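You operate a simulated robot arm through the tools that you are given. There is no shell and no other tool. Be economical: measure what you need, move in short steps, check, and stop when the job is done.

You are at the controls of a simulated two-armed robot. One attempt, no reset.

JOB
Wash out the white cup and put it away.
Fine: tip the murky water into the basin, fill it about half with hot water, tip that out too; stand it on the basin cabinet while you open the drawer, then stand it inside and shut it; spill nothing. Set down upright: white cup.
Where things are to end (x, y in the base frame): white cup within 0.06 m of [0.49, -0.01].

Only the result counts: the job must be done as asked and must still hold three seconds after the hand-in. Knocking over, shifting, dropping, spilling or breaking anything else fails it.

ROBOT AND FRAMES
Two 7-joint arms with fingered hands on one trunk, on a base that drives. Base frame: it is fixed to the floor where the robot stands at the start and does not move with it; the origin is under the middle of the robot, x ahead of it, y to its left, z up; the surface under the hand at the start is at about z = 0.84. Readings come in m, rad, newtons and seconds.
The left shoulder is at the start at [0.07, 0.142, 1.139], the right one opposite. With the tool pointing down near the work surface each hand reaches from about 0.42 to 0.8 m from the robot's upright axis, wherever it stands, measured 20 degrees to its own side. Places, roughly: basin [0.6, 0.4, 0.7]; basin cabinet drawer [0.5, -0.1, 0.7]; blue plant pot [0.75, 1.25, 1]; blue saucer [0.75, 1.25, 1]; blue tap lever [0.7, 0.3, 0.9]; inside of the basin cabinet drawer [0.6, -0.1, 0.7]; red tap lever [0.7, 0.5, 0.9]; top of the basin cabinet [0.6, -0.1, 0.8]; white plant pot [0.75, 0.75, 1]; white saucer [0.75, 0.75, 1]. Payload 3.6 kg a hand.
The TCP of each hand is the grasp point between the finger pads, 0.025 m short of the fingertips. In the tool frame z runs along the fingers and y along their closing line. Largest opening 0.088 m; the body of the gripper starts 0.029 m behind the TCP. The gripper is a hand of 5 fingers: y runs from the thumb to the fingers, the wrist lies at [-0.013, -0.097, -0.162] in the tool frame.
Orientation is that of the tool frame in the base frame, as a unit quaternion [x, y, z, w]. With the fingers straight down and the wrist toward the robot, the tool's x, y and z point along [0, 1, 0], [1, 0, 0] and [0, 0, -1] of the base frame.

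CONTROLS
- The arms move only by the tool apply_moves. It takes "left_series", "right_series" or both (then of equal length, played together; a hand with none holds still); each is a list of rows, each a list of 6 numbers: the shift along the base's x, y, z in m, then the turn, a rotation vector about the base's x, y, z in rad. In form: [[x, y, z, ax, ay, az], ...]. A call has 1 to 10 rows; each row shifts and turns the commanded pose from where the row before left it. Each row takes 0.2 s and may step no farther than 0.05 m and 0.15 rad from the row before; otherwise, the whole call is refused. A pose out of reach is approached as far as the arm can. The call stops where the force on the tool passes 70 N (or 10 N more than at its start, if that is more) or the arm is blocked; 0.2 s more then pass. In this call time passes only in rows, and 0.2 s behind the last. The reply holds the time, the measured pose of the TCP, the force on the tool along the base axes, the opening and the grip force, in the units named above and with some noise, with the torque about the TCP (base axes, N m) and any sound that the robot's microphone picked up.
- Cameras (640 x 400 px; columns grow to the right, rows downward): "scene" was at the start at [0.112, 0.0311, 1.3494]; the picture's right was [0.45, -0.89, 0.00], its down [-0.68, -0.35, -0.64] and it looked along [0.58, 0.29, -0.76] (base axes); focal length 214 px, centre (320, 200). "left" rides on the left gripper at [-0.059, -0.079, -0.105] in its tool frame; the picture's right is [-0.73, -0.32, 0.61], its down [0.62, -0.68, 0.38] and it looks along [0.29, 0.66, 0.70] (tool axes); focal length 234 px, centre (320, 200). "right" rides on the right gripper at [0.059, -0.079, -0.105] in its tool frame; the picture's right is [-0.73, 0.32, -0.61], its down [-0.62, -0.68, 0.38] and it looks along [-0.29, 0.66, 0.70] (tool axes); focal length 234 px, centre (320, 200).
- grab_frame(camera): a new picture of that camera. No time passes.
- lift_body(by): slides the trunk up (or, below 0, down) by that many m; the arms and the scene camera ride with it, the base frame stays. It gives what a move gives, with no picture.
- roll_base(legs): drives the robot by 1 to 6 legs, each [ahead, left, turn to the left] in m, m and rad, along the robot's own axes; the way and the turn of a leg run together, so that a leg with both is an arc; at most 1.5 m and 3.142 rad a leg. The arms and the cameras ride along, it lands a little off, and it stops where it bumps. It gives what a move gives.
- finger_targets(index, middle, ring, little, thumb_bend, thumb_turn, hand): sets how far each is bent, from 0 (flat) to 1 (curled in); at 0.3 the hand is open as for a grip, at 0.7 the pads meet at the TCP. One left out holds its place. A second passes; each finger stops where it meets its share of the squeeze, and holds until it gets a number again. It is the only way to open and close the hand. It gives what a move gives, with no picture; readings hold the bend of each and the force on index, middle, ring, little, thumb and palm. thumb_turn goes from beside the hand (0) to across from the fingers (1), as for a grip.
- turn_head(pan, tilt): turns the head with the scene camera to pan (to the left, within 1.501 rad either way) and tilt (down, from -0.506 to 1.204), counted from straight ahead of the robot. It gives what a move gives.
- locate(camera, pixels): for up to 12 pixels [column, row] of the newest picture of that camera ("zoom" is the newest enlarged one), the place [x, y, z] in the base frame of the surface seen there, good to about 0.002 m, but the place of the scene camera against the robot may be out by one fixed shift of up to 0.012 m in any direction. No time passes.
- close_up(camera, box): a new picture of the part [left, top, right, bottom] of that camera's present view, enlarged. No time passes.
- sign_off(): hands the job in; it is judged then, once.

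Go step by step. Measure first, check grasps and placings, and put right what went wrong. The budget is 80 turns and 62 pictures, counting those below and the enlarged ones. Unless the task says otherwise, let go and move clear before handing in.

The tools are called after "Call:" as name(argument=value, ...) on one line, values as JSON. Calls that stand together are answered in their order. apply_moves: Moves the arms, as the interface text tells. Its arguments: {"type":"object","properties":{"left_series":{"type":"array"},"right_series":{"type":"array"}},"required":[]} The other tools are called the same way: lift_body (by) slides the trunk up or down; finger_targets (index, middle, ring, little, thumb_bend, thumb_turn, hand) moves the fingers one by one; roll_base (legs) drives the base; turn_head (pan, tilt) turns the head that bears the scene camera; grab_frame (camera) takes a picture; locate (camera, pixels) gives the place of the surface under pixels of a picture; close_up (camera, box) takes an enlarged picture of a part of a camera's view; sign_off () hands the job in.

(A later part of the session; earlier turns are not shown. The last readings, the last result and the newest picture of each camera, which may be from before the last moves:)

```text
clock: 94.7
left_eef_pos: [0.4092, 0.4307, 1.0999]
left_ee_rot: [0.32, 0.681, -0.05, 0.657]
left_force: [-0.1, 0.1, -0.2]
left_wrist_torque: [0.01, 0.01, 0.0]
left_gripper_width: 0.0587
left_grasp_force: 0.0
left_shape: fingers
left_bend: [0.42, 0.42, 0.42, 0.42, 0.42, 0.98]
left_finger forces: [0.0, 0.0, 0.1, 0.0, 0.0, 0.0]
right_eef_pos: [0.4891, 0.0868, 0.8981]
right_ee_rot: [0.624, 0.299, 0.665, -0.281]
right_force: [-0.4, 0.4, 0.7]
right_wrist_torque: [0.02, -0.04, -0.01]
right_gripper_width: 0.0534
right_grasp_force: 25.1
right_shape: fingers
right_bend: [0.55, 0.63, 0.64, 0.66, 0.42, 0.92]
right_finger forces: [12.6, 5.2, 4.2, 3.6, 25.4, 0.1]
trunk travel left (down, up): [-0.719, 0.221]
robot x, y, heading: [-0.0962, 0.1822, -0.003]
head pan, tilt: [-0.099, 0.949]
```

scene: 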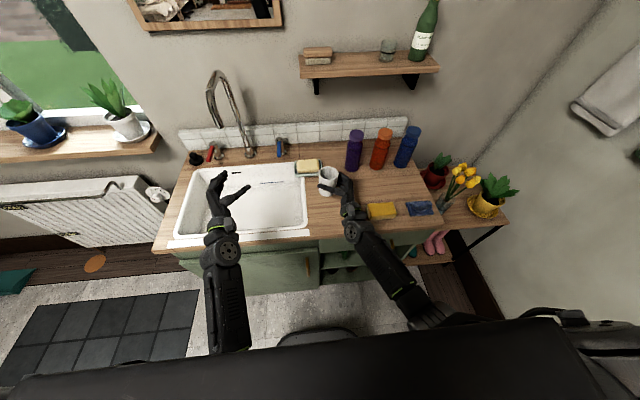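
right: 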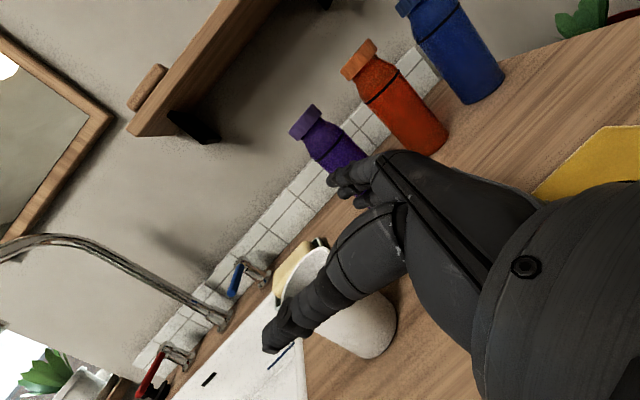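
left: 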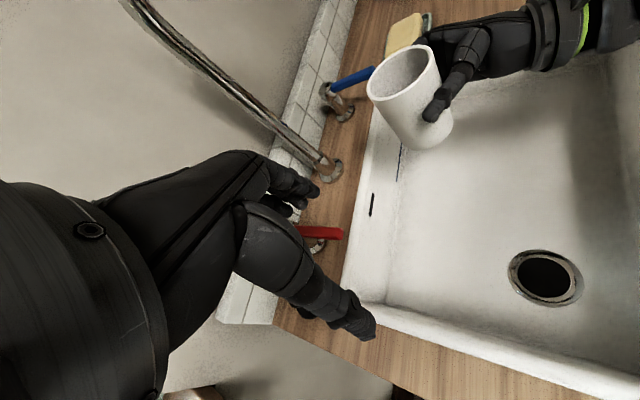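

Call:
apply_moves(right_series=[[0, 0, -0.002, 0, 0, 0], [0, 0, -0.002, 0, 0, 0]])

Call:
finger_targets(hand="right", index=0.5, middle=0.5, ring=0.5, little=0.5, thumb_bend=0.38)

Call:
finger_targets(hand="right", index=0.2, middle=0.2, ring=0.2, little=0.2, thumb_bend=0.2)

Call:
close_up(camera="scene", box=[280, 120, 400, 220])

```text
clock: 95.3
left_eef_pos: [0.4063, 0.4323, 1.0998]
left_ee_rot: [0.319, 0.68, -0.051, 0.659]
left_force: [0.2, 0.9, 0.2]
left_wrist_torque: [0.0, -0.02, 0.0]
left_gripper_width: 0.059
left_grasp_force: 0.1
left_shape: fingers
left_bend: [0.42, 0.42, 0.42, 0.42, 0.42, 0.98]
left_finger forces: [0.0, 0.0, 0.1, 0.0, 0.1, 0.1]
right_eef_pos: [0.4893, 0.0883, 0.9001]
right_ee_rot: [0.621, 0.301, 0.668, -0.28]
right_force: [0.4, 0.8, -0.4]
right_wrist_torque: [-0.02, -0.02, 0.0]
right_gripper_width: 0.0538
right_grasp_force: 25.8
right_shape: fingers
right_bend: [0.55, 0.63, 0.64, 0.66, 0.42, 0.92]
right_finger forces: [12.7, 5.3, 4.1, 3.6, 25.4, 0.0]
trunk travel left (down, up): [-0.719, 0.221]
robot x, y, heading: [-0.0918, 0.1829, -0.001]
head pan, tilt: [-0.099, 0.949]
```

```text
clock: 96.3
left_eef_pos: [0.4052, 0.4312, 1.1004]
left_ee_rot: [0.319, 0.679, -0.05, 0.659]
left_force: [0.1, 1.4, -0.2]
left_wrist_torque: [-0.05, -0.01, 0.03]
left_gripper_width: 0.0588
left_grasp_force: 0.0
left_shape: fingers
left_bend: [0.42, 0.42, 0.42, 0.42, 0.42, 0.98]
left_finger forces: [0.0, 0.1, 0.0, 0.1, 0.1, 0.0]
right_eef_pos: [0.4879, 0.0878, 0.8992]
right_ee_rot: [0.62, 0.302, 0.668, -0.28]
right_force: [0.4, -0.5, -1.0]
right_wrist_torque: [-0.02, 0.03, -0.01]
right_gripper_width: 0.0603
right_grasp_force: 3.3
right_shape: fingers
right_bend: [0.48, 0.5, 0.5, 0.5, 0.36, 0.98]
right_finger forces: [2.6, 0.0, 0.1, 0.1, 2.6, 0.0]
trunk travel left (down, up): [-0.719, 0.221]
robot x, y, heading: [-0.0962, 0.1804, -0.003]
head pan, tilt: [-0.099, 0.949]
```

```text
clock: 97.3
left_eef_pos: [0.4053, 0.4317, 1.1002]
left_ee_rot: [0.32, 0.679, -0.05, 0.659]
left_force: [0.4, -0.4, 0.9]
left_wrist_torque: [-0.02, -0.01, 0.0]
left_gripper_width: 0.0588
left_grasp_force: 0.1
left_shape: fingers
left_bend: [0.42, 0.42, 0.42, 0.42, 0.42, 0.98]
left_finger forces: [0.0, 0.0, 0.0, 0.1, 0.0, 0.0]
right_eef_pos: [0.4892, 0.0888, 0.8998]
right_ee_rot: [0.62, 0.302, 0.668, -0.28]
right_force: [0.0, -0.2, -0.4]
right_wrist_torque: [0.01, -0.01, 0.01]
right_gripper_width: 0.1031
right_grasp_force: 0.1
right_shape: fingers
right_bend: [0.2, 0.2, 0.2, 0.2, 0.2, 0.98]
right_finger forces: [0.0, 0.0, 0.0, 0.1, 0.0, 0.1]
trunk travel left (down, up): [-0.719, 0.221]
robot x, y, heading: [-0.0946, 0.1834, -0.007]
head pan, tilt: [-0.099, 0.949]
```

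```text
4.00 times, centred on (340, 170) of scene
```

zoom: 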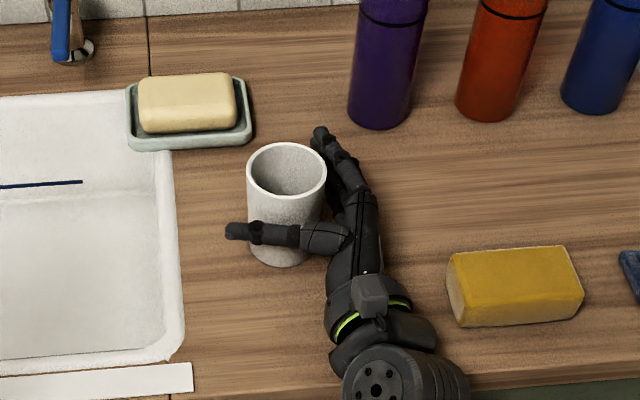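

The cup stands upright on the counter, released. I'll measure where it stands, raise the right hand straight up, and drive back and right to the drawer.

Call:
locate(camera="zoom", pixels=[[287, 145], [285, 197], [249, 172], [325, 172], [283, 263]])

Call:
apply_moves(right_series=[[0, 0, 0.01, 0, 0, 0], [0, 0, 0.02, 0, 0, 0], [0, 0, 0.03, 0, 0, 0], [0, 0, 0.03, 0, 0, 0], [0, 0, 0.02, 0, 0, 0]])

Call:
roll_base(legs=[[-0.22, 0, 0], [0, -0.15, 0]])

Call:
turn_head(pan=-0.1, tilt=0.75)

Call:
grab_frame(camera="scene")

```text
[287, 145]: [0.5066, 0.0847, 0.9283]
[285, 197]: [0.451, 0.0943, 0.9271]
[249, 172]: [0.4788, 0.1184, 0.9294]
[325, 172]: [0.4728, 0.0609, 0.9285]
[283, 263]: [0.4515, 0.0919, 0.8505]
```

```text
clock: 98.5
left_eef_pos: [0.4147, 0.4303, 1.0948]
left_ee_rot: [0.321, 0.682, -0.051, 0.655]
left_force: [1.1, 0.0, 0.2]
left_wrist_torque: [0.0, -0.01, -0.03]
left_gripper_width: 0.0588
left_grasp_force: 0.1
left_shape: fingers
left_bend: [0.42, 0.42, 0.42, 0.42, 0.42, 0.98]
left_finger forces: [0.0, 0.0, 0.0, 0.0, 0.0, 0.1]
right_eef_pos: [0.4893, 0.0693, 0.9742]
right_ee_rot: [0.648, 0.315, 0.641, -0.264]
right_force: [0.6, 0.1, -0.4]
right_wrist_torque: [0.01, 0.01, 0.02]
right_gripper_width: 0.1033
right_grasp_force: 0.1
right_shape: fingers
right_bend: [0.2, 0.2, 0.2, 0.2, 0.2, 0.98]
right_finger forces: [0.1, 0.1, 0.1, 0.0, 0.0, 0.0]
trunk travel left (down, up): [-0.719, 0.221]
robot x, y, heading: [-0.0977, 0.1807, 0.003]
head pan, tilt: [-0.099, 0.949]
```

```text
clock: 101.2
left_eef_pos: [0.1861, 0.2823, 1.095]
left_ee_rot: [0.32, 0.683, -0.052, 0.655]
left_force: [-0.6, 0.0, 0.5]
left_wrist_torque: [0.0, -0.01, 0.02]
left_gripper_width: 0.0593
left_grasp_force: 0.1
left_shape: fingers
left_bend: [0.42, 0.42, 0.42, 0.42, 0.42, 0.98]
left_finger forces: [0.0, 0.0, 0.0, 0.1, 0.0, 0.0]
right_eef_pos: [0.264, -0.0775, 0.9803]
right_ee_rot: [0.643, 0.316, 0.647, -0.261]
right_force: [-0.3, -0.3, 0.4]
right_wrist_torque: [0.01, 0.05, 0.04]
right_gripper_width: 0.1033
right_grasp_force: 0.1
right_shape: fingers
right_bend: [0.2, 0.2, 0.2, 0.2, 0.2, 0.98]
right_finger forces: [0.0, 0.1, 0.1, 0.0, 0.0, 0.0]
trunk travel left (down, up): [-0.719, 0.221]
robot x, y, heading: [-0.3226, 0.0354, 0.003]
head pan, tilt: [-0.099, 0.949]
```

```text
clock: 101.9
left_eef_pos: [0.1852, 0.282, 1.0949]
left_ee_rot: [0.321, 0.683, -0.051, 0.654]
left_force: [0.1, 1.1, -0.6]
left_wrist_torque: [-0.02, -0.02, -0.02]
left_gripper_width: 0.0589
left_grasp_force: 0.0
left_shape: fingers
left_bend: [0.42, 0.42, 0.42, 0.42, 0.42, 0.98]
left_finger forces: [0.0, 0.0, 0.1, 0.0, 0.0, 0.1]
right_eef_pos: [0.2629, -0.0795, 0.9801]
right_ee_rot: [0.645, 0.317, 0.645, -0.261]
right_force: [0.1, 0.0, 0.4]
right_wrist_torque: [-0.01, 0.0, -0.04]
right_gripper_width: 0.1034
right_grasp_force: 0.1
right_shape: fingers
right_bend: [0.2, 0.2, 0.2, 0.2, 0.2, 0.98]
right_finger forces: [0.1, 0.1, 0.0, 0.1, 0.1, 0.1]
trunk travel left (down, up): [-0.719, 0.221]
robot x, y, heading: [-0.3238, 0.0316, -0.0]
head pan, tilt: [-0.099, 0.75]
```

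```text
8 pictures are left
```

scene: 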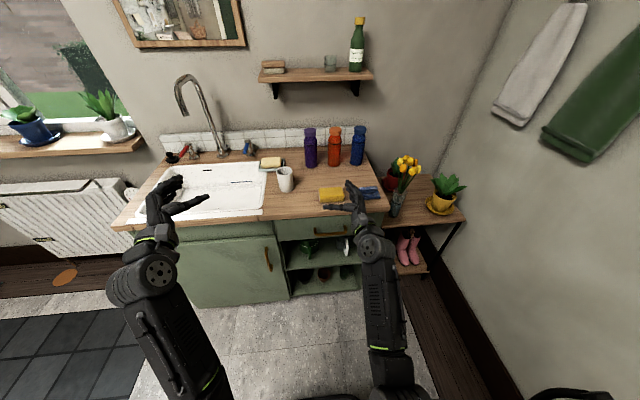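

The cup stands level at about (0.488, 0.094). The drawer handle is visible at (330,231), so I'll measure it and the drawer front.

Call:
locate(camera="scene", pixels=[[316, 227], [318, 231], [325, 233], [330, 233], [335, 234], [340, 235], [325, 227], [332, 228], [300, 232], [330, 223], [330, 240]])

Call:
apply_moves(right_series=[[0, 0, 0, -0.133, -0.043, 0], [0, 0, 0, -0.133, -0.043, 0], [0, 0, 0, -0.133, -0.043, 0], [0, 0, 0, -0.133, -0.043, 0], [0, 0, 0, -0.133, -0.043, 0], [0, 0, 0, -0.133, -0.043, 0]])

Call:
apply_moves(right_series=[[0, 0, 0, -0.133, -0.043, 0], [0, 0, 0, -0.133, -0.043, 0], [0, 0, 0, -0.133, -0.043, 0], [0, 0, 0, -0.133, -0.043, 0], [0, 0, 0, -0.133, -0.043, 0]])

Call:
lift_body(by=-0.14)

```text
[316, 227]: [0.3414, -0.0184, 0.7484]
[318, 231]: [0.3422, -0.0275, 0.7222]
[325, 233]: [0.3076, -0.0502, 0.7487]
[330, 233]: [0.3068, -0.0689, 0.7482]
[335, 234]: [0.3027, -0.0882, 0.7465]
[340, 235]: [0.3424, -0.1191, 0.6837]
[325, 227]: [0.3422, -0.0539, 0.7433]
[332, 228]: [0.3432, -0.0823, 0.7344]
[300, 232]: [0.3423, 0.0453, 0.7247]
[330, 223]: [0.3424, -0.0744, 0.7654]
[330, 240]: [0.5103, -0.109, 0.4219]
```

```text
clock: 103.3
left_eef_pos: [0.1857, 0.2816, 1.0966]
left_ee_rot: [0.321, 0.683, -0.051, 0.655]
left_force: [-0.7, -0.3, 0.1]
left_wrist_torque: [0.0, 0.0, -0.02]
left_gripper_width: 0.0587
left_grasp_force: 0.1
left_shape: fingers
left_bend: [0.42, 0.42, 0.42, 0.42, 0.42, 0.98]
left_finger forces: [0.0, 0.0, 0.0, 0.1, 0.0, 0.0]
right_eef_pos: [0.2637, -0.0779, 0.9792]
right_ee_rot: [0.607, 0.572, 0.549, 0.051]
right_force: [0.6, -0.3, -0.7]
right_wrist_torque: [0.04, 0.01, -0.03]
right_gripper_width: 0.1035
right_grasp_force: 0.1
right_shape: fingers
right_bend: [0.2, 0.2, 0.2, 0.2, 0.2, 0.98]
right_finger forces: [0.1, 0.0, 0.0, 0.0, 0.1, 0.0]
trunk travel left (down, up): [-0.719, 0.221]
robot x, y, heading: [-0.3281, 0.0327, -0.004]
head pan, tilt: [-0.099, 0.75]
```

```text
clock: 104.5
left_eef_pos: [0.1865, 0.2828, 1.0954]
left_ee_rot: [0.321, 0.682, -0.05, 0.655]
left_force: [0.2, -0.1, 0.1]
left_wrist_torque: [-0.01, 0.01, -0.04]
left_gripper_width: 0.059
left_grasp_force: 0.0
left_shape: fingers
left_bend: [0.42, 0.42, 0.42, 0.42, 0.42, 0.98]
left_finger forces: [0.1, 0.0, 0.1, 0.0, 0.1, 0.1]
right_eef_pos: [0.2628, -0.0787, 0.9816]
right_ee_rot: [0.498, 0.711, 0.391, 0.306]
right_force: [0.3, -0.1, -0.3]
right_wrist_torque: [0.0, 0.01, 0.01]
right_gripper_width: 0.1036
right_grasp_force: 0.1
right_shape: fingers
right_bend: [0.2, 0.2, 0.2, 0.2, 0.2, 0.98]
right_finger forces: [0.0, 0.0, 0.0, 0.1, 0.0, 0.0]
trunk travel left (down, up): [-0.719, 0.221]
robot x, y, heading: [-0.3284, 0.0333, 0.0]
head pan, tilt: [-0.099, 0.75]
```

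```text
clock: 106.2
left_eef_pos: [0.1857, 0.283, 0.9557]
left_ee_rot: [0.319, 0.683, -0.051, 0.655]
left_force: [-0.7, -1.5, 0.6]
left_wrist_torque: [-0.05, -0.01, 0.01]
left_gripper_width: 0.059
left_grasp_force: 0.1
left_shape: fingers
left_bend: [0.42, 0.42, 0.42, 0.42, 0.42, 0.98]
left_finger forces: [0.1, 0.0, 0.1, 0.0, 0.1, 0.0]
right_eef_pos: [0.2634, -0.0784, 0.8408]
right_ee_rot: [0.498, 0.71, 0.393, 0.306]
right_force: [-0.4, 0.1, 1.1]
right_wrist_torque: [0.0, -0.01, -0.01]
right_gripper_width: 0.1032
right_grasp_force: 0.1
right_shape: fingers
right_bend: [0.2, 0.2, 0.2, 0.2, 0.2, 0.98]
right_finger forces: [0.0, 0.0, 0.1, 0.0, 0.1, 0.0]
trunk travel left (down, up): [-0.579, 0.361]
robot x, y, heading: [-0.3261, 0.0352, -0.001]
head pan, tilt: [-0.099, 0.75]
```

The bar centre is near (0.320, -0.07, 0.741) and the drawer front at x 0.351. The right hand is now palm-down and pointing forward, so I'll narrow it, go down in front of the bar and slide on, thumb below and fingers above.

Call:
finger_targets(hand="right", index=0.45, middle=0.45, ring=0.45, little=0.45, thumb_bend=0.42)

Call:
apply_moves(right_series=[[-0.009, -0.004, -0.018, 0, -0.067, 0], [-0.009, -0.004, -0.018, 0, -0.067, 0], [-0.009, -0.003, -0.018, 0, -0.067, 0], [0, 0, -0.017, 0, 0, 0], [0.016, 0.004, -0.006, 0, 0, 0], [0.016, 0.004, -0.006, 0, 0, 0], [0.016, 0.004, -0.006, 0, 0, 0]])

Call:
close_up(camera="scene", box=[270, 170, 400, 290])

```text
clock: 107.2
left_eef_pos: [0.1864, 0.2831, 0.9562]
left_ee_rot: [0.32, 0.682, -0.051, 0.655]
left_force: [0.0, 0.9, 0.5]
left_wrist_torque: [-0.03, 0.01, 0.01]
left_gripper_width: 0.0588
left_grasp_force: 0.0
left_shape: fingers
left_bend: [0.42, 0.42, 0.42, 0.42, 0.42, 0.98]
left_finger forces: [0.0, 0.1, 0.0, 0.0, 0.0, 0.0]
right_eef_pos: [0.2643, -0.0781, 0.841]
right_ee_rot: [0.498, 0.711, 0.393, 0.305]
right_force: [0.4, -0.3, -0.5]
right_wrist_torque: [-0.03, -0.02, 0.01]
right_gripper_width: 0.0565
right_grasp_force: 0.1
right_shape: fingers
right_bend: [0.45, 0.45, 0.45, 0.45, 0.42, 0.98]
right_finger forces: [0.0, 0.0, 0.0, 0.0, 0.0, 0.1]
trunk travel left (down, up): [-0.579, 0.361]
robot x, y, heading: [-0.3255, 0.0337, -0.003]
head pan, tilt: [-0.099, 0.75]
```

```text
clock: 108.8
left_eef_pos: [0.1862, 0.2831, 0.9543]
left_ee_rot: [0.321, 0.682, -0.052, 0.655]
left_force: [-0.4, 0.0, 0.6]
left_wrist_torque: [-0.01, 0.0, 0.01]
left_gripper_width: 0.0589
left_grasp_force: 0.0
left_shape: fingers
left_bend: [0.42, 0.42, 0.42, 0.42, 0.42, 0.98]
left_finger forces: [0.1, 0.1, 0.0, 0.1, 0.0, 0.1]
right_eef_pos: [0.2874, -0.0768, 0.7515]
right_ee_rot: [0.456, 0.676, 0.44, 0.375]
right_force: [0.8, -0.1, 0.0]
right_wrist_torque: [0.0, 0.02, 0.02]
right_gripper_width: 0.0561
right_grasp_force: 0.1
right_shape: fingers
right_bend: [0.45, 0.45, 0.45, 0.45, 0.42, 0.98]
right_finger forces: [0.0, 0.0, 0.0, 0.0, 0.0, 0.0]
trunk travel left (down, up): [-0.579, 0.361]
robot x, y, heading: [-0.3253, 0.0346, -0.004]
head pan, tilt: [-0.099, 0.75]
```

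```text
3.33 times, centred on (335, 230) of scene
```

zoom: 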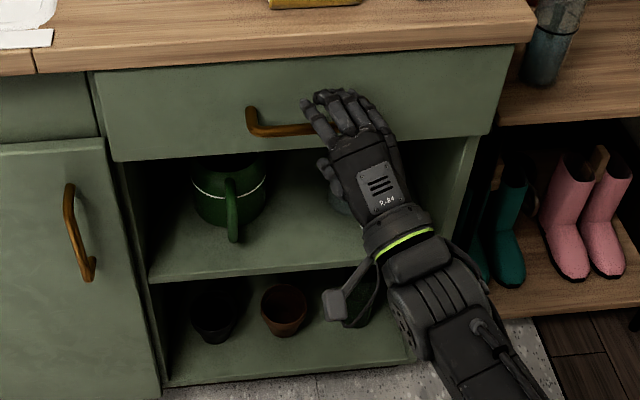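

The hand is lined up on the bar, which is about 0.034 m ahead of the TCP. I'll advance 0.02 m and close on it.

Call:
apply_moves(right_series=[[0.009, 0.0025, -0.003, 0, 0, 0], [0.009, 0.0025, -0.003, 0, 0, 0]])

Call:
finger_targets(hand="right", index=0.8, middle=0.8, ring=0.8, little=0.8, thumb_bend=0.75)

```text
clock: 109.4
left_eef_pos: [0.1857, 0.2826, 0.9546]
left_ee_rot: [0.32, 0.683, -0.051, 0.655]
left_force: [-0.9, -0.2, -0.4]
left_wrist_torque: [-0.03, 0.04, 0.02]
left_gripper_width: 0.0588
left_grasp_force: 0.1
left_shape: fingers
left_bend: [0.42, 0.42, 0.42, 0.42, 0.42, 0.98]
left_finger forces: [0.0, 0.1, 0.1, 0.1, 0.0, 0.0]
right_eef_pos: [0.3041, -0.0727, 0.7451]
right_ee_rot: [0.456, 0.677, 0.441, 0.375]
right_force: [-0.3, 0.5, 0.2]
right_wrist_torque: [-0.01, 0.02, -0.01]
right_gripper_width: 0.0562
right_grasp_force: 0.0
right_shape: fingers
right_bend: [0.45, 0.45, 0.45, 0.45, 0.42, 0.98]
right_finger forces: [0.0, 0.1, 0.0, 0.1, 0.0, 0.0]
trunk travel left (down, up): [-0.579, 0.361]
robot x, y, heading: [-0.3212, 0.0347, -0.004]
head pan, tilt: [-0.099, 0.75]
```

```text
clock: 110.4
left_eef_pos: [0.1861, 0.2818, 0.9548]
left_ee_rot: [0.321, 0.682, -0.051, 0.655]
left_force: [-0.1, -0.2, 0.0]
left_wrist_torque: [-0.02, 0.0, -0.01]
left_gripper_width: 0.059
left_grasp_force: 0.0
left_shape: fingers
left_bend: [0.42, 0.42, 0.42, 0.42, 0.42, 0.98]
left_finger forces: [0.1, 0.0, 0.0, 0.0, 0.0, 0.0]
right_eef_pos: [0.3032, -0.0719, 0.7442]
right_ee_rot: [0.456, 0.677, 0.441, 0.375]
right_force: [-0.9, 0.4, -3.4]
right_wrist_torque: [-0.01, -0.02, -0.02]
right_gripper_width: 0.0
right_grasp_force: 1.9
right_shape: fingers
right_bend: [0.79, 0.8, 0.8, 0.8, 0.7, 0.96]
right_finger forces: [0.0, 0.1, 0.0, 0.1, 2.4, 0.0]
trunk travel left (down, up): [-0.579, 0.361]
robot x, y, heading: [-0.3247, 0.0337, -0.001]
head pan, tilt: [-0.099, 0.75]
```

The hand closed to zero width with almost no force, so it closed short of the bar. I'll reopen, advance 0.013 m more and close again.

Call:
finger_targets(hand="right", index=0.48, middle=0.48, ring=0.48, little=0.48, thumb_bend=0.42)

Call:
apply_moves(right_series=[[0.006, 0.0015, -0.001, 0, 0, 0], [0.006, 0.0015, -0.001, 0, 0, 0]])

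Call:
finger_targets(hand="right", index=0.75, middle=0.75, ring=0.75, little=0.75, thumb_bend=0.7)

Call:
close_up(camera="scene", box=[295, 195, 375, 265])

```text
clock: 111.4
left_eef_pos: [0.1853, 0.2824, 0.9549]
left_ee_rot: [0.32, 0.682, -0.05, 0.655]
left_force: [0.3, -0.4, 1.0]
left_wrist_torque: [-0.01, 0.03, 0.0]
left_gripper_width: 0.0592
left_grasp_force: 0.1
left_shape: fingers
left_bend: [0.42, 0.42, 0.42, 0.42, 0.42, 0.98]
left_finger forces: [0.0, 0.0, 0.0, 0.0, 0.0, 0.0]
right_eef_pos: [0.305, -0.0732, 0.7462]
right_ee_rot: [0.456, 0.676, 0.44, 0.375]
right_force: [-0.9, 0.1, 0.3]
right_wrist_torque: [-0.05, 0.01, 0.0]
right_gripper_width: 0.0523
right_grasp_force: 0.1
right_shape: fingers
right_bend: [0.48, 0.48, 0.48, 0.48, 0.42, 0.97]
right_finger forces: [0.0, 0.1, 0.0, 0.0, 0.1, 0.1]
trunk travel left (down, up): [-0.579, 0.361]
robot x, y, heading: [-0.3227, 0.0364, -0.001]
head pan, tilt: [-0.099, 0.75]
```

```text
clock: 112.0
left_eef_pos: [0.1811, 0.2812, 0.9584]
left_ee_rot: [0.321, 0.681, -0.05, 0.656]
left_force: [-0.3, -0.5, 0.5]
left_wrist_torque: [-0.03, -0.01, -0.03]
left_gripper_width: 0.0589
left_grasp_force: 0.1
left_shape: fingers
left_bend: [0.42, 0.42, 0.42, 0.42, 0.42, 0.98]
left_finger forces: [0.0, 0.0, 0.0, 0.1, 0.0, 0.0]
right_eef_pos: [0.3109, -0.0702, 0.7479]
right_ee_rot: [0.454, 0.675, 0.443, 0.377]
right_force: [-28.8, -5.8, 8.3]
right_wrist_torque: [0.05, -0.85, -0.53]
right_gripper_width: 0.0519
right_grasp_force: 14.7
right_shape: fingers
right_bend: [0.48, 0.49, 0.48, 0.48, 0.42, 0.97]
right_finger forces: [0.0, 5.9, 23.3, 0.0, 0.0, 0.0]
trunk travel left (down, up): [-0.579, 0.361]
robot x, y, heading: [-0.3266, 0.0343, -0.005]
head pan, tilt: [-0.099, 0.75]
```

```text
clock: 113.0
left_eef_pos: [0.1863, 0.2826, 0.9559]
left_ee_rot: [0.321, 0.682, -0.052, 0.655]
left_force: [0.0, -0.4, -0.1]
left_wrist_torque: [0.01, -0.01, 0.0]
left_gripper_width: 0.0588
left_grasp_force: 0.2
left_shape: fingers
left_bend: [0.42, 0.42, 0.42, 0.42, 0.42, 0.98]
left_finger forces: [0.0, 0.1, 0.0, 0.0, 0.0, 0.0]
right_eef_pos: [0.3157, -0.0695, 0.7442]
right_ee_rot: [0.456, 0.676, 0.441, 0.375]
right_force: [0.8, -0.1, -1.2]
right_wrist_torque: [-0.01, 0.0, 0.02]
right_gripper_width: 0.0
right_grasp_force: 0.5
right_shape: fingers
right_bend: [0.75, 0.75, 0.75, 0.75, 0.68, 0.97]
right_finger forces: [0.1, 0.1, 0.0, 0.1, 0.5, 0.0]
trunk travel left (down, up): [-0.579, 0.361]
robot x, y, heading: [-0.3248, 0.0328, -0.001]
head pan, tilt: [-0.099, 0.75]
```

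```text
5.71 times, centred on (335, 230) of scene
```

zoom: 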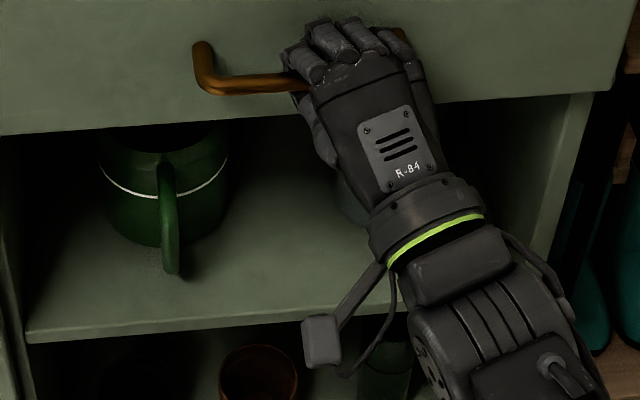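

Extended fingers touched the drawer front (23 N) above the bar, and now they are curled down behind it like a hook. I'll pull by driving the base back 0.24 m and look.

Call:
roll_base(legs=[[-0.24, 0, 0]])

Call:
grab_frame(camera="scene")

```text
clock: 114.7
left_eef_pos: [-0.0217, 0.2826, 0.9547]
left_ee_rot: [0.321, 0.683, -0.051, 0.655]
left_force: [0.1, -0.3, -0.1]
left_wrist_torque: [-0.02, 0.01, -0.03]
left_gripper_width: 0.059
left_grasp_force: 0.1
left_shape: fingers
left_bend: [0.42, 0.42, 0.42, 0.42, 0.42, 0.98]
left_finger forces: [0.0, 0.0, 0.0, 0.0, 0.0, 0.0]
right_eef_pos: [0.1064, -0.0703, 0.742]
right_ee_rot: [0.457, 0.677, 0.439, 0.374]
right_force: [0.2, -0.4, -0.1]
right_wrist_torque: [0.02, 0.01, 0.03]
right_gripper_width: 0.0
right_grasp_force: 0.0
right_shape: fingers
right_bend: [0.75, 0.75, 0.75, 0.75, 0.68, 0.97]
right_finger forces: [0.1, 0.0, 0.1, 0.0, 0.0, 0.0]
trunk travel left (down, up): [-0.579, 0.361]
robot x, y, heading: [-0.5306, 0.0375, -0.003]
head pan, tilt: [-0.099, 0.75]
stopped in leg 1: the robot was blocked; the commanded pose is now the measured one
```

```text
5 pictures are left
```

scene: 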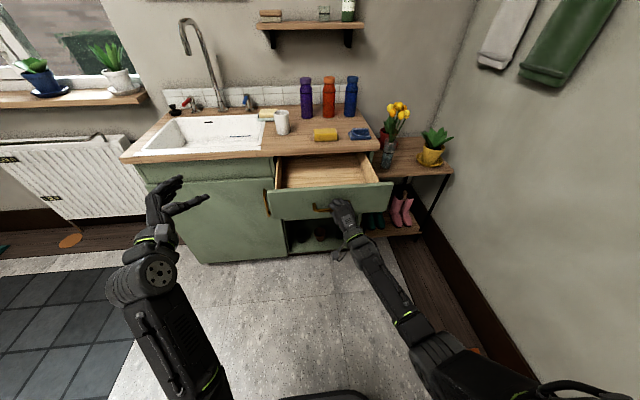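

The drawer is open about 0.21 m against its stop and the cup still stands at (282,122). I'll measure the drawer inside, release the handle, back the hand off, raise the trunk and turn the hand to fingers-down.

Call:
locate(camera="scene", pixels=[[325, 172], [300, 175], [330, 186], [275, 190], [284, 165], [320, 157], [282, 181], [386, 183], [278, 111], [289, 113], [320, 208]])

Call:
finger_targets(hand="right", index=0.35, middle=0.35, ring=0.35, little=0.35, thumb_bend=0.3)

Call:
apply_moves(right_series=[[-0.015, -0.004, 0.006, 0, 0, 0], [-0.03, -0.008, 0.01, 0, 0, 0], [-0.03, -0.008, 0.01, 0, 0, 0]])

Call:
lift_body(by=0.17)

Call:
apply_moves(right_series=[[0, -0.005, 0.01, -0.041, 0.129, -0.014], [0, -0.005, 0.01, -0.041, 0.129, -0.014], [0, -0.005, 0.01, -0.041, 0.129, -0.014], [0, -0.005, 0.01, -0.041, 0.129, -0.014], [0, -0.005, 0.01, -0.041, 0.129, -0.014], [0, -0.005, 0.01, -0.041, 0.129, -0.014], [0, -0.005, 0.01, -0.041, 0.129, -0.014], [0, -0.005, 0.01, -0.041, 0.129, -0.014], [0, 0, 0, -0.041, 0.129, -0.014]])

```text
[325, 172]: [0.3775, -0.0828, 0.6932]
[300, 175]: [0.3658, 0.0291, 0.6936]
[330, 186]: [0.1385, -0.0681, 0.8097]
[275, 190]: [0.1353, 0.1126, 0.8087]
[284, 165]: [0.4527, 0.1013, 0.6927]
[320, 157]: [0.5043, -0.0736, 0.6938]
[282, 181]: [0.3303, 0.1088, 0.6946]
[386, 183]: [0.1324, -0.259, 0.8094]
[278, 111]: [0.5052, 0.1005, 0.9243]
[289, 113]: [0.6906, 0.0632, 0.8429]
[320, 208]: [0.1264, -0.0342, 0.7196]
```

```text
clock: 115.7
left_eef_pos: [-0.0233, 0.2831, 0.9547]
left_ee_rot: [0.323, 0.681, -0.051, 0.655]
left_force: [-0.7, 0.1, -0.2]
left_wrist_torque: [-0.01, -0.01, 0.0]
left_gripper_width: 0.0587
left_grasp_force: 0.2
left_shape: fingers
left_bend: [0.42, 0.42, 0.42, 0.42, 0.42, 0.98]
left_finger forces: [0.0, 0.1, 0.0, 0.0, 0.0, 0.1]
right_eef_pos: [0.1048, -0.0703, 0.742]
right_ee_rot: [0.458, 0.677, 0.438, 0.374]
right_force: [-0.1, 0.0, 0.4]
right_wrist_torque: [0.01, 0.0, 0.01]
right_gripper_width: 0.0793
right_grasp_force: 0.0
right_shape: fingers
right_bend: [0.35, 0.35, 0.35, 0.35, 0.3, 0.97]
right_finger forces: [0.0, 0.0, 0.0, 0.1, 0.1, 0.1]
trunk travel left (down, up): [-0.579, 0.361]
robot x, y, heading: [-0.5374, 0.0344, -0.001]
head pan, tilt: [-0.099, 0.75]
```

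```text
clock: 116.5
left_eef_pos: [-0.0235, 0.2819, 0.9561]
left_ee_rot: [0.321, 0.682, -0.05, 0.655]
left_force: [-0.2, 0.1, 0.0]
left_wrist_torque: [-0.01, 0.01, 0.03]
left_gripper_width: 0.0589
left_grasp_force: 0.0
left_shape: fingers
left_bend: [0.42, 0.42, 0.42, 0.42, 0.42, 0.98]
left_finger forces: [0.1, 0.0, 0.0, 0.0, 0.1, 0.0]
right_eef_pos: [0.0298, -0.094, 0.7692]
right_ee_rot: [0.458, 0.676, 0.439, 0.375]
right_force: [-0.8, 0.0, 1.0]
right_wrist_torque: [-0.01, 0.01, 0.01]
right_gripper_width: 0.0793
right_grasp_force: 0.1
right_shape: fingers
right_bend: [0.35, 0.35, 0.35, 0.35, 0.3, 0.97]
right_finger forces: [0.0, 0.0, 0.0, 0.0, 0.1, 0.0]
trunk travel left (down, up): [-0.579, 0.361]
robot x, y, heading: [-0.5325, 0.0337, -0.005]
head pan, tilt: [-0.099, 0.75]
```

```text
clock: 118.4
left_eef_pos: [-0.0222, 0.2832, 1.125]
left_ee_rot: [0.321, 0.682, -0.052, 0.655]
left_force: [-0.2, 0.1, -0.6]
left_wrist_torque: [0.0, 0.03, 0.0]
left_gripper_width: 0.0589
left_grasp_force: 0.0
left_shape: fingers
left_bend: [0.42, 0.42, 0.42, 0.42, 0.42, 0.98]
left_finger forces: [0.0, 0.0, 0.0, 0.0, 0.0, 0.1]
right_eef_pos: [0.0311, -0.0938, 0.9382]
right_ee_rot: [0.457, 0.676, 0.439, 0.375]
right_force: [-0.8, 0.1, -0.1]
right_wrist_torque: [0.0, 0.01, 0.01]
right_gripper_width: 0.0792
right_grasp_force: 0.0
right_shape: fingers
right_bend: [0.35, 0.35, 0.35, 0.35, 0.3, 0.97]
right_finger forces: [0.0, 0.1, 0.0, 0.1, 0.0, 0.0]
trunk travel left (down, up): [-0.749, 0.191]
robot x, y, heading: [-0.5303, 0.0386, -0.006]
head pan, tilt: [-0.099, 0.75]
```

```text
clock: 120.4
left_eef_pos: [-0.0224, 0.2819, 1.1256]
left_ee_rot: [0.321, 0.682, -0.052, 0.655]
left_force: [-1.0, 0.6, -0.2]
left_wrist_torque: [0.01, 0.01, -0.01]
left_gripper_width: 0.059
left_grasp_force: 0.1
left_shape: fingers
left_bend: [0.42, 0.42, 0.42, 0.42, 0.42, 0.98]
left_finger forces: [0.0, 0.0, 0.1, 0.0, 0.0, 0.0]
right_eef_pos: [0.0302, -0.1341, 1.0176]
right_ee_rot: [0.589, 0.806, -0.03, 0.042]
right_force: [0.2, -0.3, 0.8]
right_wrist_torque: [-0.02, 0.0, -0.01]
right_gripper_width: 0.0796
right_grasp_force: 0.2
right_shape: fingers
right_bend: [0.35, 0.35, 0.35, 0.35, 0.3, 0.98]
right_finger forces: [0.0, 0.1, 0.0, 0.1, 0.0, 0.0]
trunk travel left (down, up): [-0.749, 0.191]
robot x, y, heading: [-0.5338, 0.0367, -0.003]
head pan, tilt: [-0.099, 0.75]
```

The fingers-down pose is exact. Drawer floor is z 0.69 and its front top 0.807, so a top-down grasp will fit. I'll open the hand, drive left and forward, and reach over the cup at (0.488, 0.094).

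Call:
finger_targets(hand="right", index=0.2, middle=0.2, ring=0.2, little=0.2, thumb_bend=0.2)

Call:
roll_base(legs=[[0, 0.3, 0], [0.34, 0, 0]])

Call:
apply_moves(right_series=[[0.019, -0.012, 0, 0.02, 0, 0], [0.019, -0.012, 0, 0.02, 0, 0], [0.019, -0.012, 0, 0.02, 0, 0], [0.019, -0.012, 0, 0.02, 0, 0], [0.019, -0.012, 0, 0.02, 0, 0]])

```text
clock: 121.4
left_eef_pos: [-0.0232, 0.2823, 1.1252]
left_ee_rot: [0.32, 0.683, -0.051, 0.655]
left_force: [-0.3, 0.3, -0.1]
left_wrist_torque: [-0.03, 0.01, -0.01]
left_gripper_width: 0.0588
left_grasp_force: 0.1
left_shape: fingers
left_bend: [0.42, 0.42, 0.42, 0.42, 0.42, 0.98]
left_finger forces: [0.0, 0.1, 0.0, 0.0, 0.0, 0.0]
right_eef_pos: [0.0296, -0.1327, 1.0168]
right_ee_rot: [0.589, 0.807, -0.029, 0.042]
right_force: [0.5, -1.6, -0.6]
right_wrist_torque: [-0.01, 0.0, 0.01]
right_gripper_width: 0.1034
right_grasp_force: 0.0
right_shape: fingers
right_bend: [0.2, 0.2, 0.2, 0.2, 0.2, 0.98]
right_finger forces: [0.1, 0.1, 0.0, 0.0, 0.0, 0.0]
trunk travel left (down, up): [-0.749, 0.191]
robot x, y, heading: [-0.5342, 0.0333, -0.002]
head pan, tilt: [-0.099, 0.75]
```

```text
clock: 125.3
left_eef_pos: [0.3174, 0.5953, 1.1258]
left_ee_rot: [0.319, 0.683, -0.048, 0.656]
left_force: [0.1, 0.2, 0.9]
left_wrist_torque: [0.01, 0.03, -0.01]
left_gripper_width: 0.059
left_grasp_force: 0.1
left_shape: fingers
left_bend: [0.42, 0.42, 0.42, 0.42, 0.42, 0.98]
left_finger forces: [0.1, 0.0, 0.0, 0.1, 0.0, 0.0]
right_eef_pos: [0.3741, 0.1785, 1.0159]
right_ee_rot: [0.585, 0.81, -0.029, 0.042]
right_force: [0.7, 0.0, 0.1]
right_wrist_torque: [0.0, 0.03, 0.01]
right_gripper_width: 0.1035
right_grasp_force: 0.0
right_shape: fingers
right_bend: [0.2, 0.2, 0.2, 0.2, 0.2, 0.98]
right_finger forces: [0.1, 0.0, 0.0, 0.1, 0.0, 0.0]
trunk travel left (down, up): [-0.749, 0.191]
robot x, y, heading: [-0.1946, 0.3404, 0.008]
head pan, tilt: [-0.099, 0.75]
```

```text
clock: 126.5
left_eef_pos: [0.3186, 0.5947, 1.1238]
left_ee_rot: [0.318, 0.684, -0.048, 0.654]
left_force: [-1.1, 0.3, -0.8]
left_wrist_torque: [0.01, 0.01, -0.03]
left_gripper_width: 0.0591
left_grasp_force: 0.1
left_shape: fingers
left_bend: [0.42, 0.42, 0.42, 0.42, 0.42, 0.98]
left_finger forces: [0.1, 0.0, 0.0, 0.0, 0.0, 0.1]
right_eef_pos: [0.4708, 0.1183, 1.0161]
right_ee_rot: [0.587, 0.81, 0.013, 0.013]
right_force: [-0.2, 1.2, -0.9]
right_wrist_torque: [0.0, -0.02, -0.02]
right_gripper_width: 0.1032
right_grasp_force: 0.2
right_shape: fingers
right_bend: [0.2, 0.2, 0.2, 0.2, 0.2, 0.98]
right_finger forces: [0.0, 0.0, 0.1, 0.1, 0.1, 0.1]
trunk travel left (down, up): [-0.749, 0.191]
robot x, y, heading: [-0.193, 0.3454, 0.002]
head pan, tilt: [-0.099, 0.75]
```

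The hand is level and tracking. I'll centre it on the cup, descend so the fingers straddle it, and grip.

Call:
apply_moves(right_series=[[0.009, -0.012, 0, 0, 0, 0], [0.008, -0.012, 0, 0, 0, 0], [0, 0, -0.025, 0, 0, 0], [0, 0, -0.025, 0, 0, 0], [0, 0, -0.025, 0, 0, 0], [0, 0, -0.02, 0, 0, 0], [0, 0, -0.014, 0, 0, 0]])

Call:
close_up(camera="scene", box=[300, 80, 440, 190])

```text
clock: 128.2
left_eef_pos: [0.3185, 0.595, 1.1251]
left_ee_rot: [0.319, 0.683, -0.048, 0.655]
left_force: [-0.3, -0.5, 0.3]
left_wrist_torque: [0.0, -0.01, -0.01]
left_gripper_width: 0.0589
left_grasp_force: 0.1
left_shape: fingers
left_bend: [0.42, 0.42, 0.42, 0.42, 0.42, 0.98]
left_finger forces: [0.0, 0.1, 0.1, 0.0, 0.0, 0.0]
right_eef_pos: [0.4874, 0.0946, 0.908]
right_ee_rot: [0.588, 0.809, 0.012, 0.015]
right_force: [0.0, 0.8, 0.1]
right_wrist_torque: [0.0, 0.03, 0.02]
right_gripper_width: 0.1032
right_grasp_force: 0.1
right_shape: fingers
right_bend: [0.2, 0.2, 0.2, 0.2, 0.2, 0.98]
right_finger forces: [0.0, 0.0, 0.0, 0.0, 0.0, 0.0]
trunk travel left (down, up): [-0.749, 0.191]
robot x, y, heading: [-0.1906, 0.3417, 0.009]
head pan, tilt: [-0.099, 0.75]
```

```text
3.64 times, centred on (370, 135) of scene
```

zoom: 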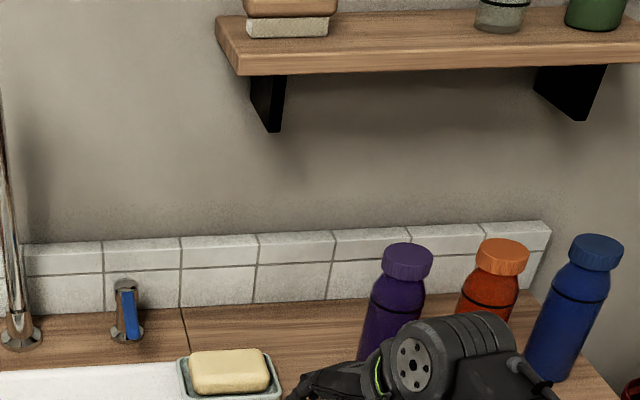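

The framing missed the cup, but the pose is exact with no contact. I'll close and judge by the readings, then lift slightly.

Call:
finger_targets(hand="right", index=0.7, middle=0.7, ring=0.7, little=0.7, thumb_bend=0.7)

Call:
apply_moves(right_series=[[0, 0, 0.01, 0, 0, 0], [0, 0, 0.02, 0, 0, 0], [0, 0, 0.02, 0, 0, 0], [0, 0, 0.02, 0, 0, 0]])

Call:
turn_head(pan=-0.3, tilt=0.9)

Call:
grab_frame(camera="scene")

```text
clock: 129.2
left_eef_pos: [0.318, 0.5948, 1.125]
left_ee_rot: [0.319, 0.684, -0.048, 0.655]
left_force: [0.1, -0.8, 0.5]
left_wrist_torque: [-0.01, -0.04, 0.0]
left_gripper_width: 0.0591
left_grasp_force: 0.1
left_shape: fingers
left_bend: [0.42, 0.42, 0.42, 0.42, 0.42, 0.98]
left_finger forces: [0.0, 0.1, 0.1, 0.0, 0.0, 0.0]
right_eef_pos: [0.4869, 0.0945, 0.9091]
right_ee_rot: [0.586, 0.81, 0.013, 0.014]
right_force: [1.3, 1.3, 4.5]
right_wrist_torque: [0.06, -0.24, -0.01]
right_gripper_width: 0.0541
right_grasp_force: 36.3
right_shape: fingers
right_bend: [0.38, 0.51, 0.61, 0.7, 0.55, 0.94]
right_finger forces: [20.7, 10.2, 5.2, 0.0, 36.5, 0.0]
trunk travel left (down, up): [-0.749, 0.191]
robot x, y, heading: [-0.1934, 0.3455, 0.008]
head pan, tilt: [-0.099, 0.75]
```

```text
clock: 130.2
left_eef_pos: [0.3175, 0.5943, 1.1243]
left_ee_rot: [0.318, 0.684, -0.048, 0.655]
left_force: [-0.2, -0.7, 0.5]
left_wrist_torque: [0.01, 0.0, 0.0]
left_gripper_width: 0.0587
left_grasp_force: 0.0
left_shape: fingers
left_bend: [0.42, 0.42, 0.42, 0.42, 0.42, 0.98]
left_finger forces: [0.0, 0.1, 0.0, 0.0, 0.0, 0.0]
right_eef_pos: [0.4834, 0.0962, 0.9763]
right_ee_rot: [0.586, 0.81, 0.012, 0.014]
right_force: [0.0, 0.2, -0.6]
right_wrist_torque: [0.02, 0.0, 0.02]
right_gripper_width: 0.0538
right_grasp_force: 34.1
right_shape: fingers
right_bend: [0.39, 0.52, 0.61, 0.7, 0.55, 0.94]
right_finger forces: [18.8, 9.6, 5.2, 0.0, 34.7, 0.1]
trunk travel left (down, up): [-0.749, 0.191]
robot x, y, heading: [-0.1895, 0.341, 0.002]
head pan, tilt: [-0.099, 0.75]
```

```text
clock: 130.9
left_eef_pos: [0.3189, 0.5953, 1.1256]
left_ee_rot: [0.318, 0.684, -0.049, 0.655]
left_force: [-0.3, 0.1, -0.5]
left_wrist_torque: [-0.02, 0.0, 0.0]
left_gripper_width: 0.0591
left_grasp_force: 0.1
left_shape: fingers
left_bend: [0.42, 0.42, 0.42, 0.42, 0.42, 0.98]
left_finger forces: [0.1, 0.0, 0.0, 0.0, 0.0, 0.0]
right_eef_pos: [0.4857, 0.0955, 0.9777]
right_ee_rot: [0.586, 0.81, 0.012, 0.013]
right_force: [0.7, 0.2, -0.3]
right_wrist_torque: [-0.01, 0.0, -0.01]
right_gripper_width: 0.054
right_grasp_force: 34.6
right_shape: fingers
right_bend: [0.39, 0.52, 0.61, 0.7, 0.55, 0.94]
right_finger forces: [18.8, 9.6, 5.2, 0.1, 34.7, 0.0]
trunk travel left (down, up): [-0.749, 0.191]
robot x, y, heading: [-0.1902, 0.3421, 0.008]
head pan, tilt: [-0.3, 0.901]
```

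```text
3 pictures are left
```

scene: 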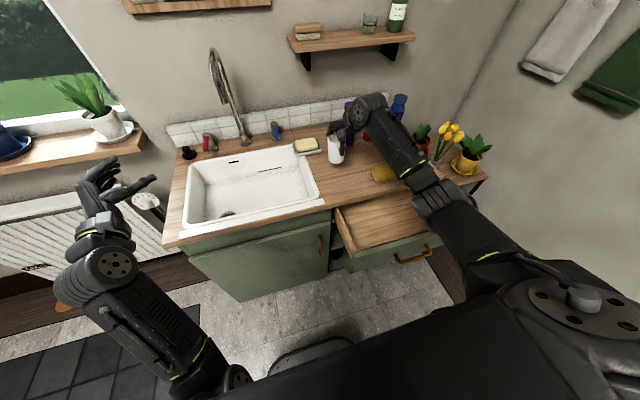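

The cup is held upright at (336,150). I'll draw the arm in a little, drive back and right so the cup comes over the open drawer, and check the position.

Call:
apply_moves(right_series=[[-0.014, 0.014, 0, 0, 0, 0], [-0.014, 0.014, 0, 0, 0, 0], [-0.014, 0.014, 0, 0, 0, 0], [-0.014, 0.014, 0, 0, 0, 0], [-0.014, 0.014, 0, 0, 0, 0]])

Call:
roll_base(legs=[[-0.15, 0, 0], [0, -0.175, 0]])

```text
clock: 132.1
left_eef_pos: [0.3183, 0.5948, 1.1256]
left_ee_rot: [0.318, 0.683, -0.05, 0.655]
left_force: [-0.3, 0.2, 0.6]
left_wrist_torque: [0.0, -0.02, -0.01]
left_gripper_width: 0.0587
left_grasp_force: 0.0
left_shape: fingers
left_bend: [0.42, 0.42, 0.42, 0.42, 0.42, 0.98]
left_finger forces: [0.0, 0.0, 0.0, 0.0, 0.0, 0.0]
right_eef_pos: [0.4165, 0.1647, 0.9777]
right_ee_rot: [0.588, 0.809, 0.012, 0.013]
right_force: [-0.3, -0.8, 0.2]
right_wrist_torque: [-0.01, -0.01, -0.02]
right_gripper_width: 0.054
right_grasp_force: 33.6
right_shape: fingers
right_bend: [0.39, 0.52, 0.62, 0.7, 0.55, 0.94]
right_finger forces: [18.6, 9.5, 5.3, 0.0, 33.9, 0.0]
trunk travel left (down, up): [-0.749, 0.191]
robot x, y, heading: [-0.1904, 0.3407, 0.005]
head pan, tilt: [-0.3, 0.901]
```

```text
clock: 134.6
left_eef_pos: [0.1649, 0.4187, 1.1255]
left_ee_rot: [0.315, 0.684, -0.047, 0.656]
left_force: [-0.2, 0.4, 0.3]
left_wrist_torque: [0.01, -0.01, -0.01]
left_gripper_width: 0.0587
left_grasp_force: 0.1
left_shape: fingers
left_bend: [0.42, 0.42, 0.42, 0.42, 0.42, 0.98]
left_finger forces: [0.0, 0.1, 0.0, 0.1, 0.1, 0.1]
right_eef_pos: [0.2669, -0.01, 0.9773]
right_ee_rot: [0.584, 0.812, 0.012, 0.012]
right_force: [0.1, -0.3, -1.1]
right_wrist_torque: [-0.02, 0.02, -0.01]
right_gripper_width: 0.0537
right_grasp_force: 34.2
right_shape: fingers
right_bend: [0.39, 0.52, 0.62, 0.7, 0.55, 0.94]
right_finger forces: [18.8, 9.5, 5.2, 0.1, 33.9, 0.0]
trunk travel left (down, up): [-0.749, 0.191]
robot x, y, heading: [-0.3432, 0.1692, 0.011]
head pan, tilt: [-0.3, 0.901]
```

The cup is at (0.267, -0.010) above the drawer. I'll lower the trunk 0.15 m and look before the last few centimetres.

Call:
lift_body(by=-0.15)

Call:
grab_frame(camera="scene")

```text
clock: 136.3
left_eef_pos: [0.1646, 0.4195, 0.9751]
left_ee_rot: [0.316, 0.684, -0.045, 0.655]
left_force: [-0.5, 0.9, -0.4]
left_wrist_torque: [0.03, -0.01, 0.0]
left_gripper_width: 0.0587
left_grasp_force: 0.1
left_shape: fingers
left_bend: [0.42, 0.42, 0.42, 0.42, 0.42, 0.98]
left_finger forces: [0.0, 0.0, 0.0, 0.0, 0.1, 0.1]
right_eef_pos: [0.2663, -0.0102, 0.8276]
right_ee_rot: [0.583, 0.812, 0.012, 0.014]
right_force: [0.2, 0.0, -0.1]
right_wrist_torque: [0.01, 0.02, 0.01]
right_gripper_width: 0.0539
right_grasp_force: 33.8
right_shape: fingers
right_bend: [0.39, 0.52, 0.62, 0.7, 0.55, 0.94]
right_finger forces: [18.7, 9.6, 5.2, 0.0, 34.0, 0.0]
trunk travel left (down, up): [-0.599, 0.341]
robot x, y, heading: [-0.346, 0.1668, 0.015]
head pan, tilt: [-0.3, 0.901]
```

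```text
2 pictures are left
```

scene: 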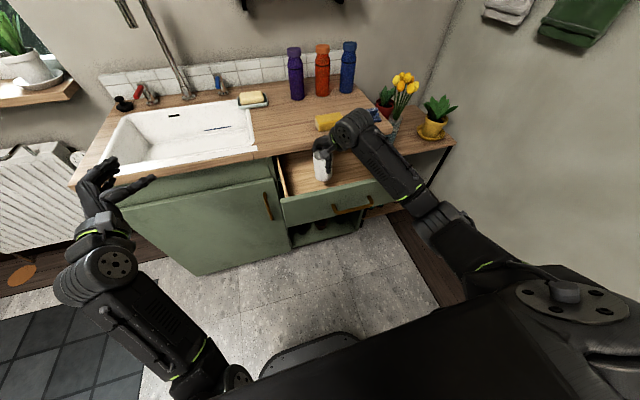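

The cup hangs over the drawer (322,165), clear of the counter. I'll confirm the drawer is still fully out and lower the cup to the floor of the drawer.

Call:
locate(camera="scene", pixels=[[310, 197], [290, 200], [300, 185], [325, 182], [318, 160], [322, 175]])

Call:
apply_moves(right_series=[[0, 0, -0.02, 0, 0, 0], [0, 0, -0.02, 0, 0, 0], [0, 0, -0.015, 0, 0, 0], [0, 0, -0.008, 0, 0, 0], [0, 0, -0.004, 0, 0, 0]])

```text
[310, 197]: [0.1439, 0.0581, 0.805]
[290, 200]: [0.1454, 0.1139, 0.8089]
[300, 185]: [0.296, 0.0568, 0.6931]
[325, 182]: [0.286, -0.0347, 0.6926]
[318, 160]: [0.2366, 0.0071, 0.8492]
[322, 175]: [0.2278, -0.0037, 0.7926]
```

```text
clock: 137.5
left_eef_pos: [0.1649, 0.4187, 0.9749]
left_ee_rot: [0.316, 0.684, -0.047, 0.656]
left_force: [1.2, 0.1, -0.7]
left_wrist_torque: [0.01, 0.02, 0.01]
left_gripper_width: 0.059
left_grasp_force: 0.1
left_shape: fingers
left_bend: [0.42, 0.42, 0.42, 0.42, 0.42, 0.98]
left_finger forces: [0.1, 0.0, 0.0, 0.1, 0.1, 0.0]
right_eef_pos: [0.2679, -0.0114, 0.7623]
right_ee_rot: [0.584, 0.812, 0.012, 0.013]
right_force: [-0.6, 0.5, -0.1]
right_wrist_torque: [-0.01, 0.0, 0.01]
right_gripper_width: 0.0539
right_grasp_force: 33.3
right_shape: fingers
right_bend: [0.39, 0.52, 0.62, 0.7, 0.55, 0.94]
right_finger forces: [18.7, 9.4, 5.4, 0.1, 33.0, 0.0]
trunk travel left (down, up): [-0.599, 0.341]
robot x, y, heading: [-0.3396, 0.1636, 0.014]
head pan, tilt: [-0.3, 0.901]
5 turns are left
```

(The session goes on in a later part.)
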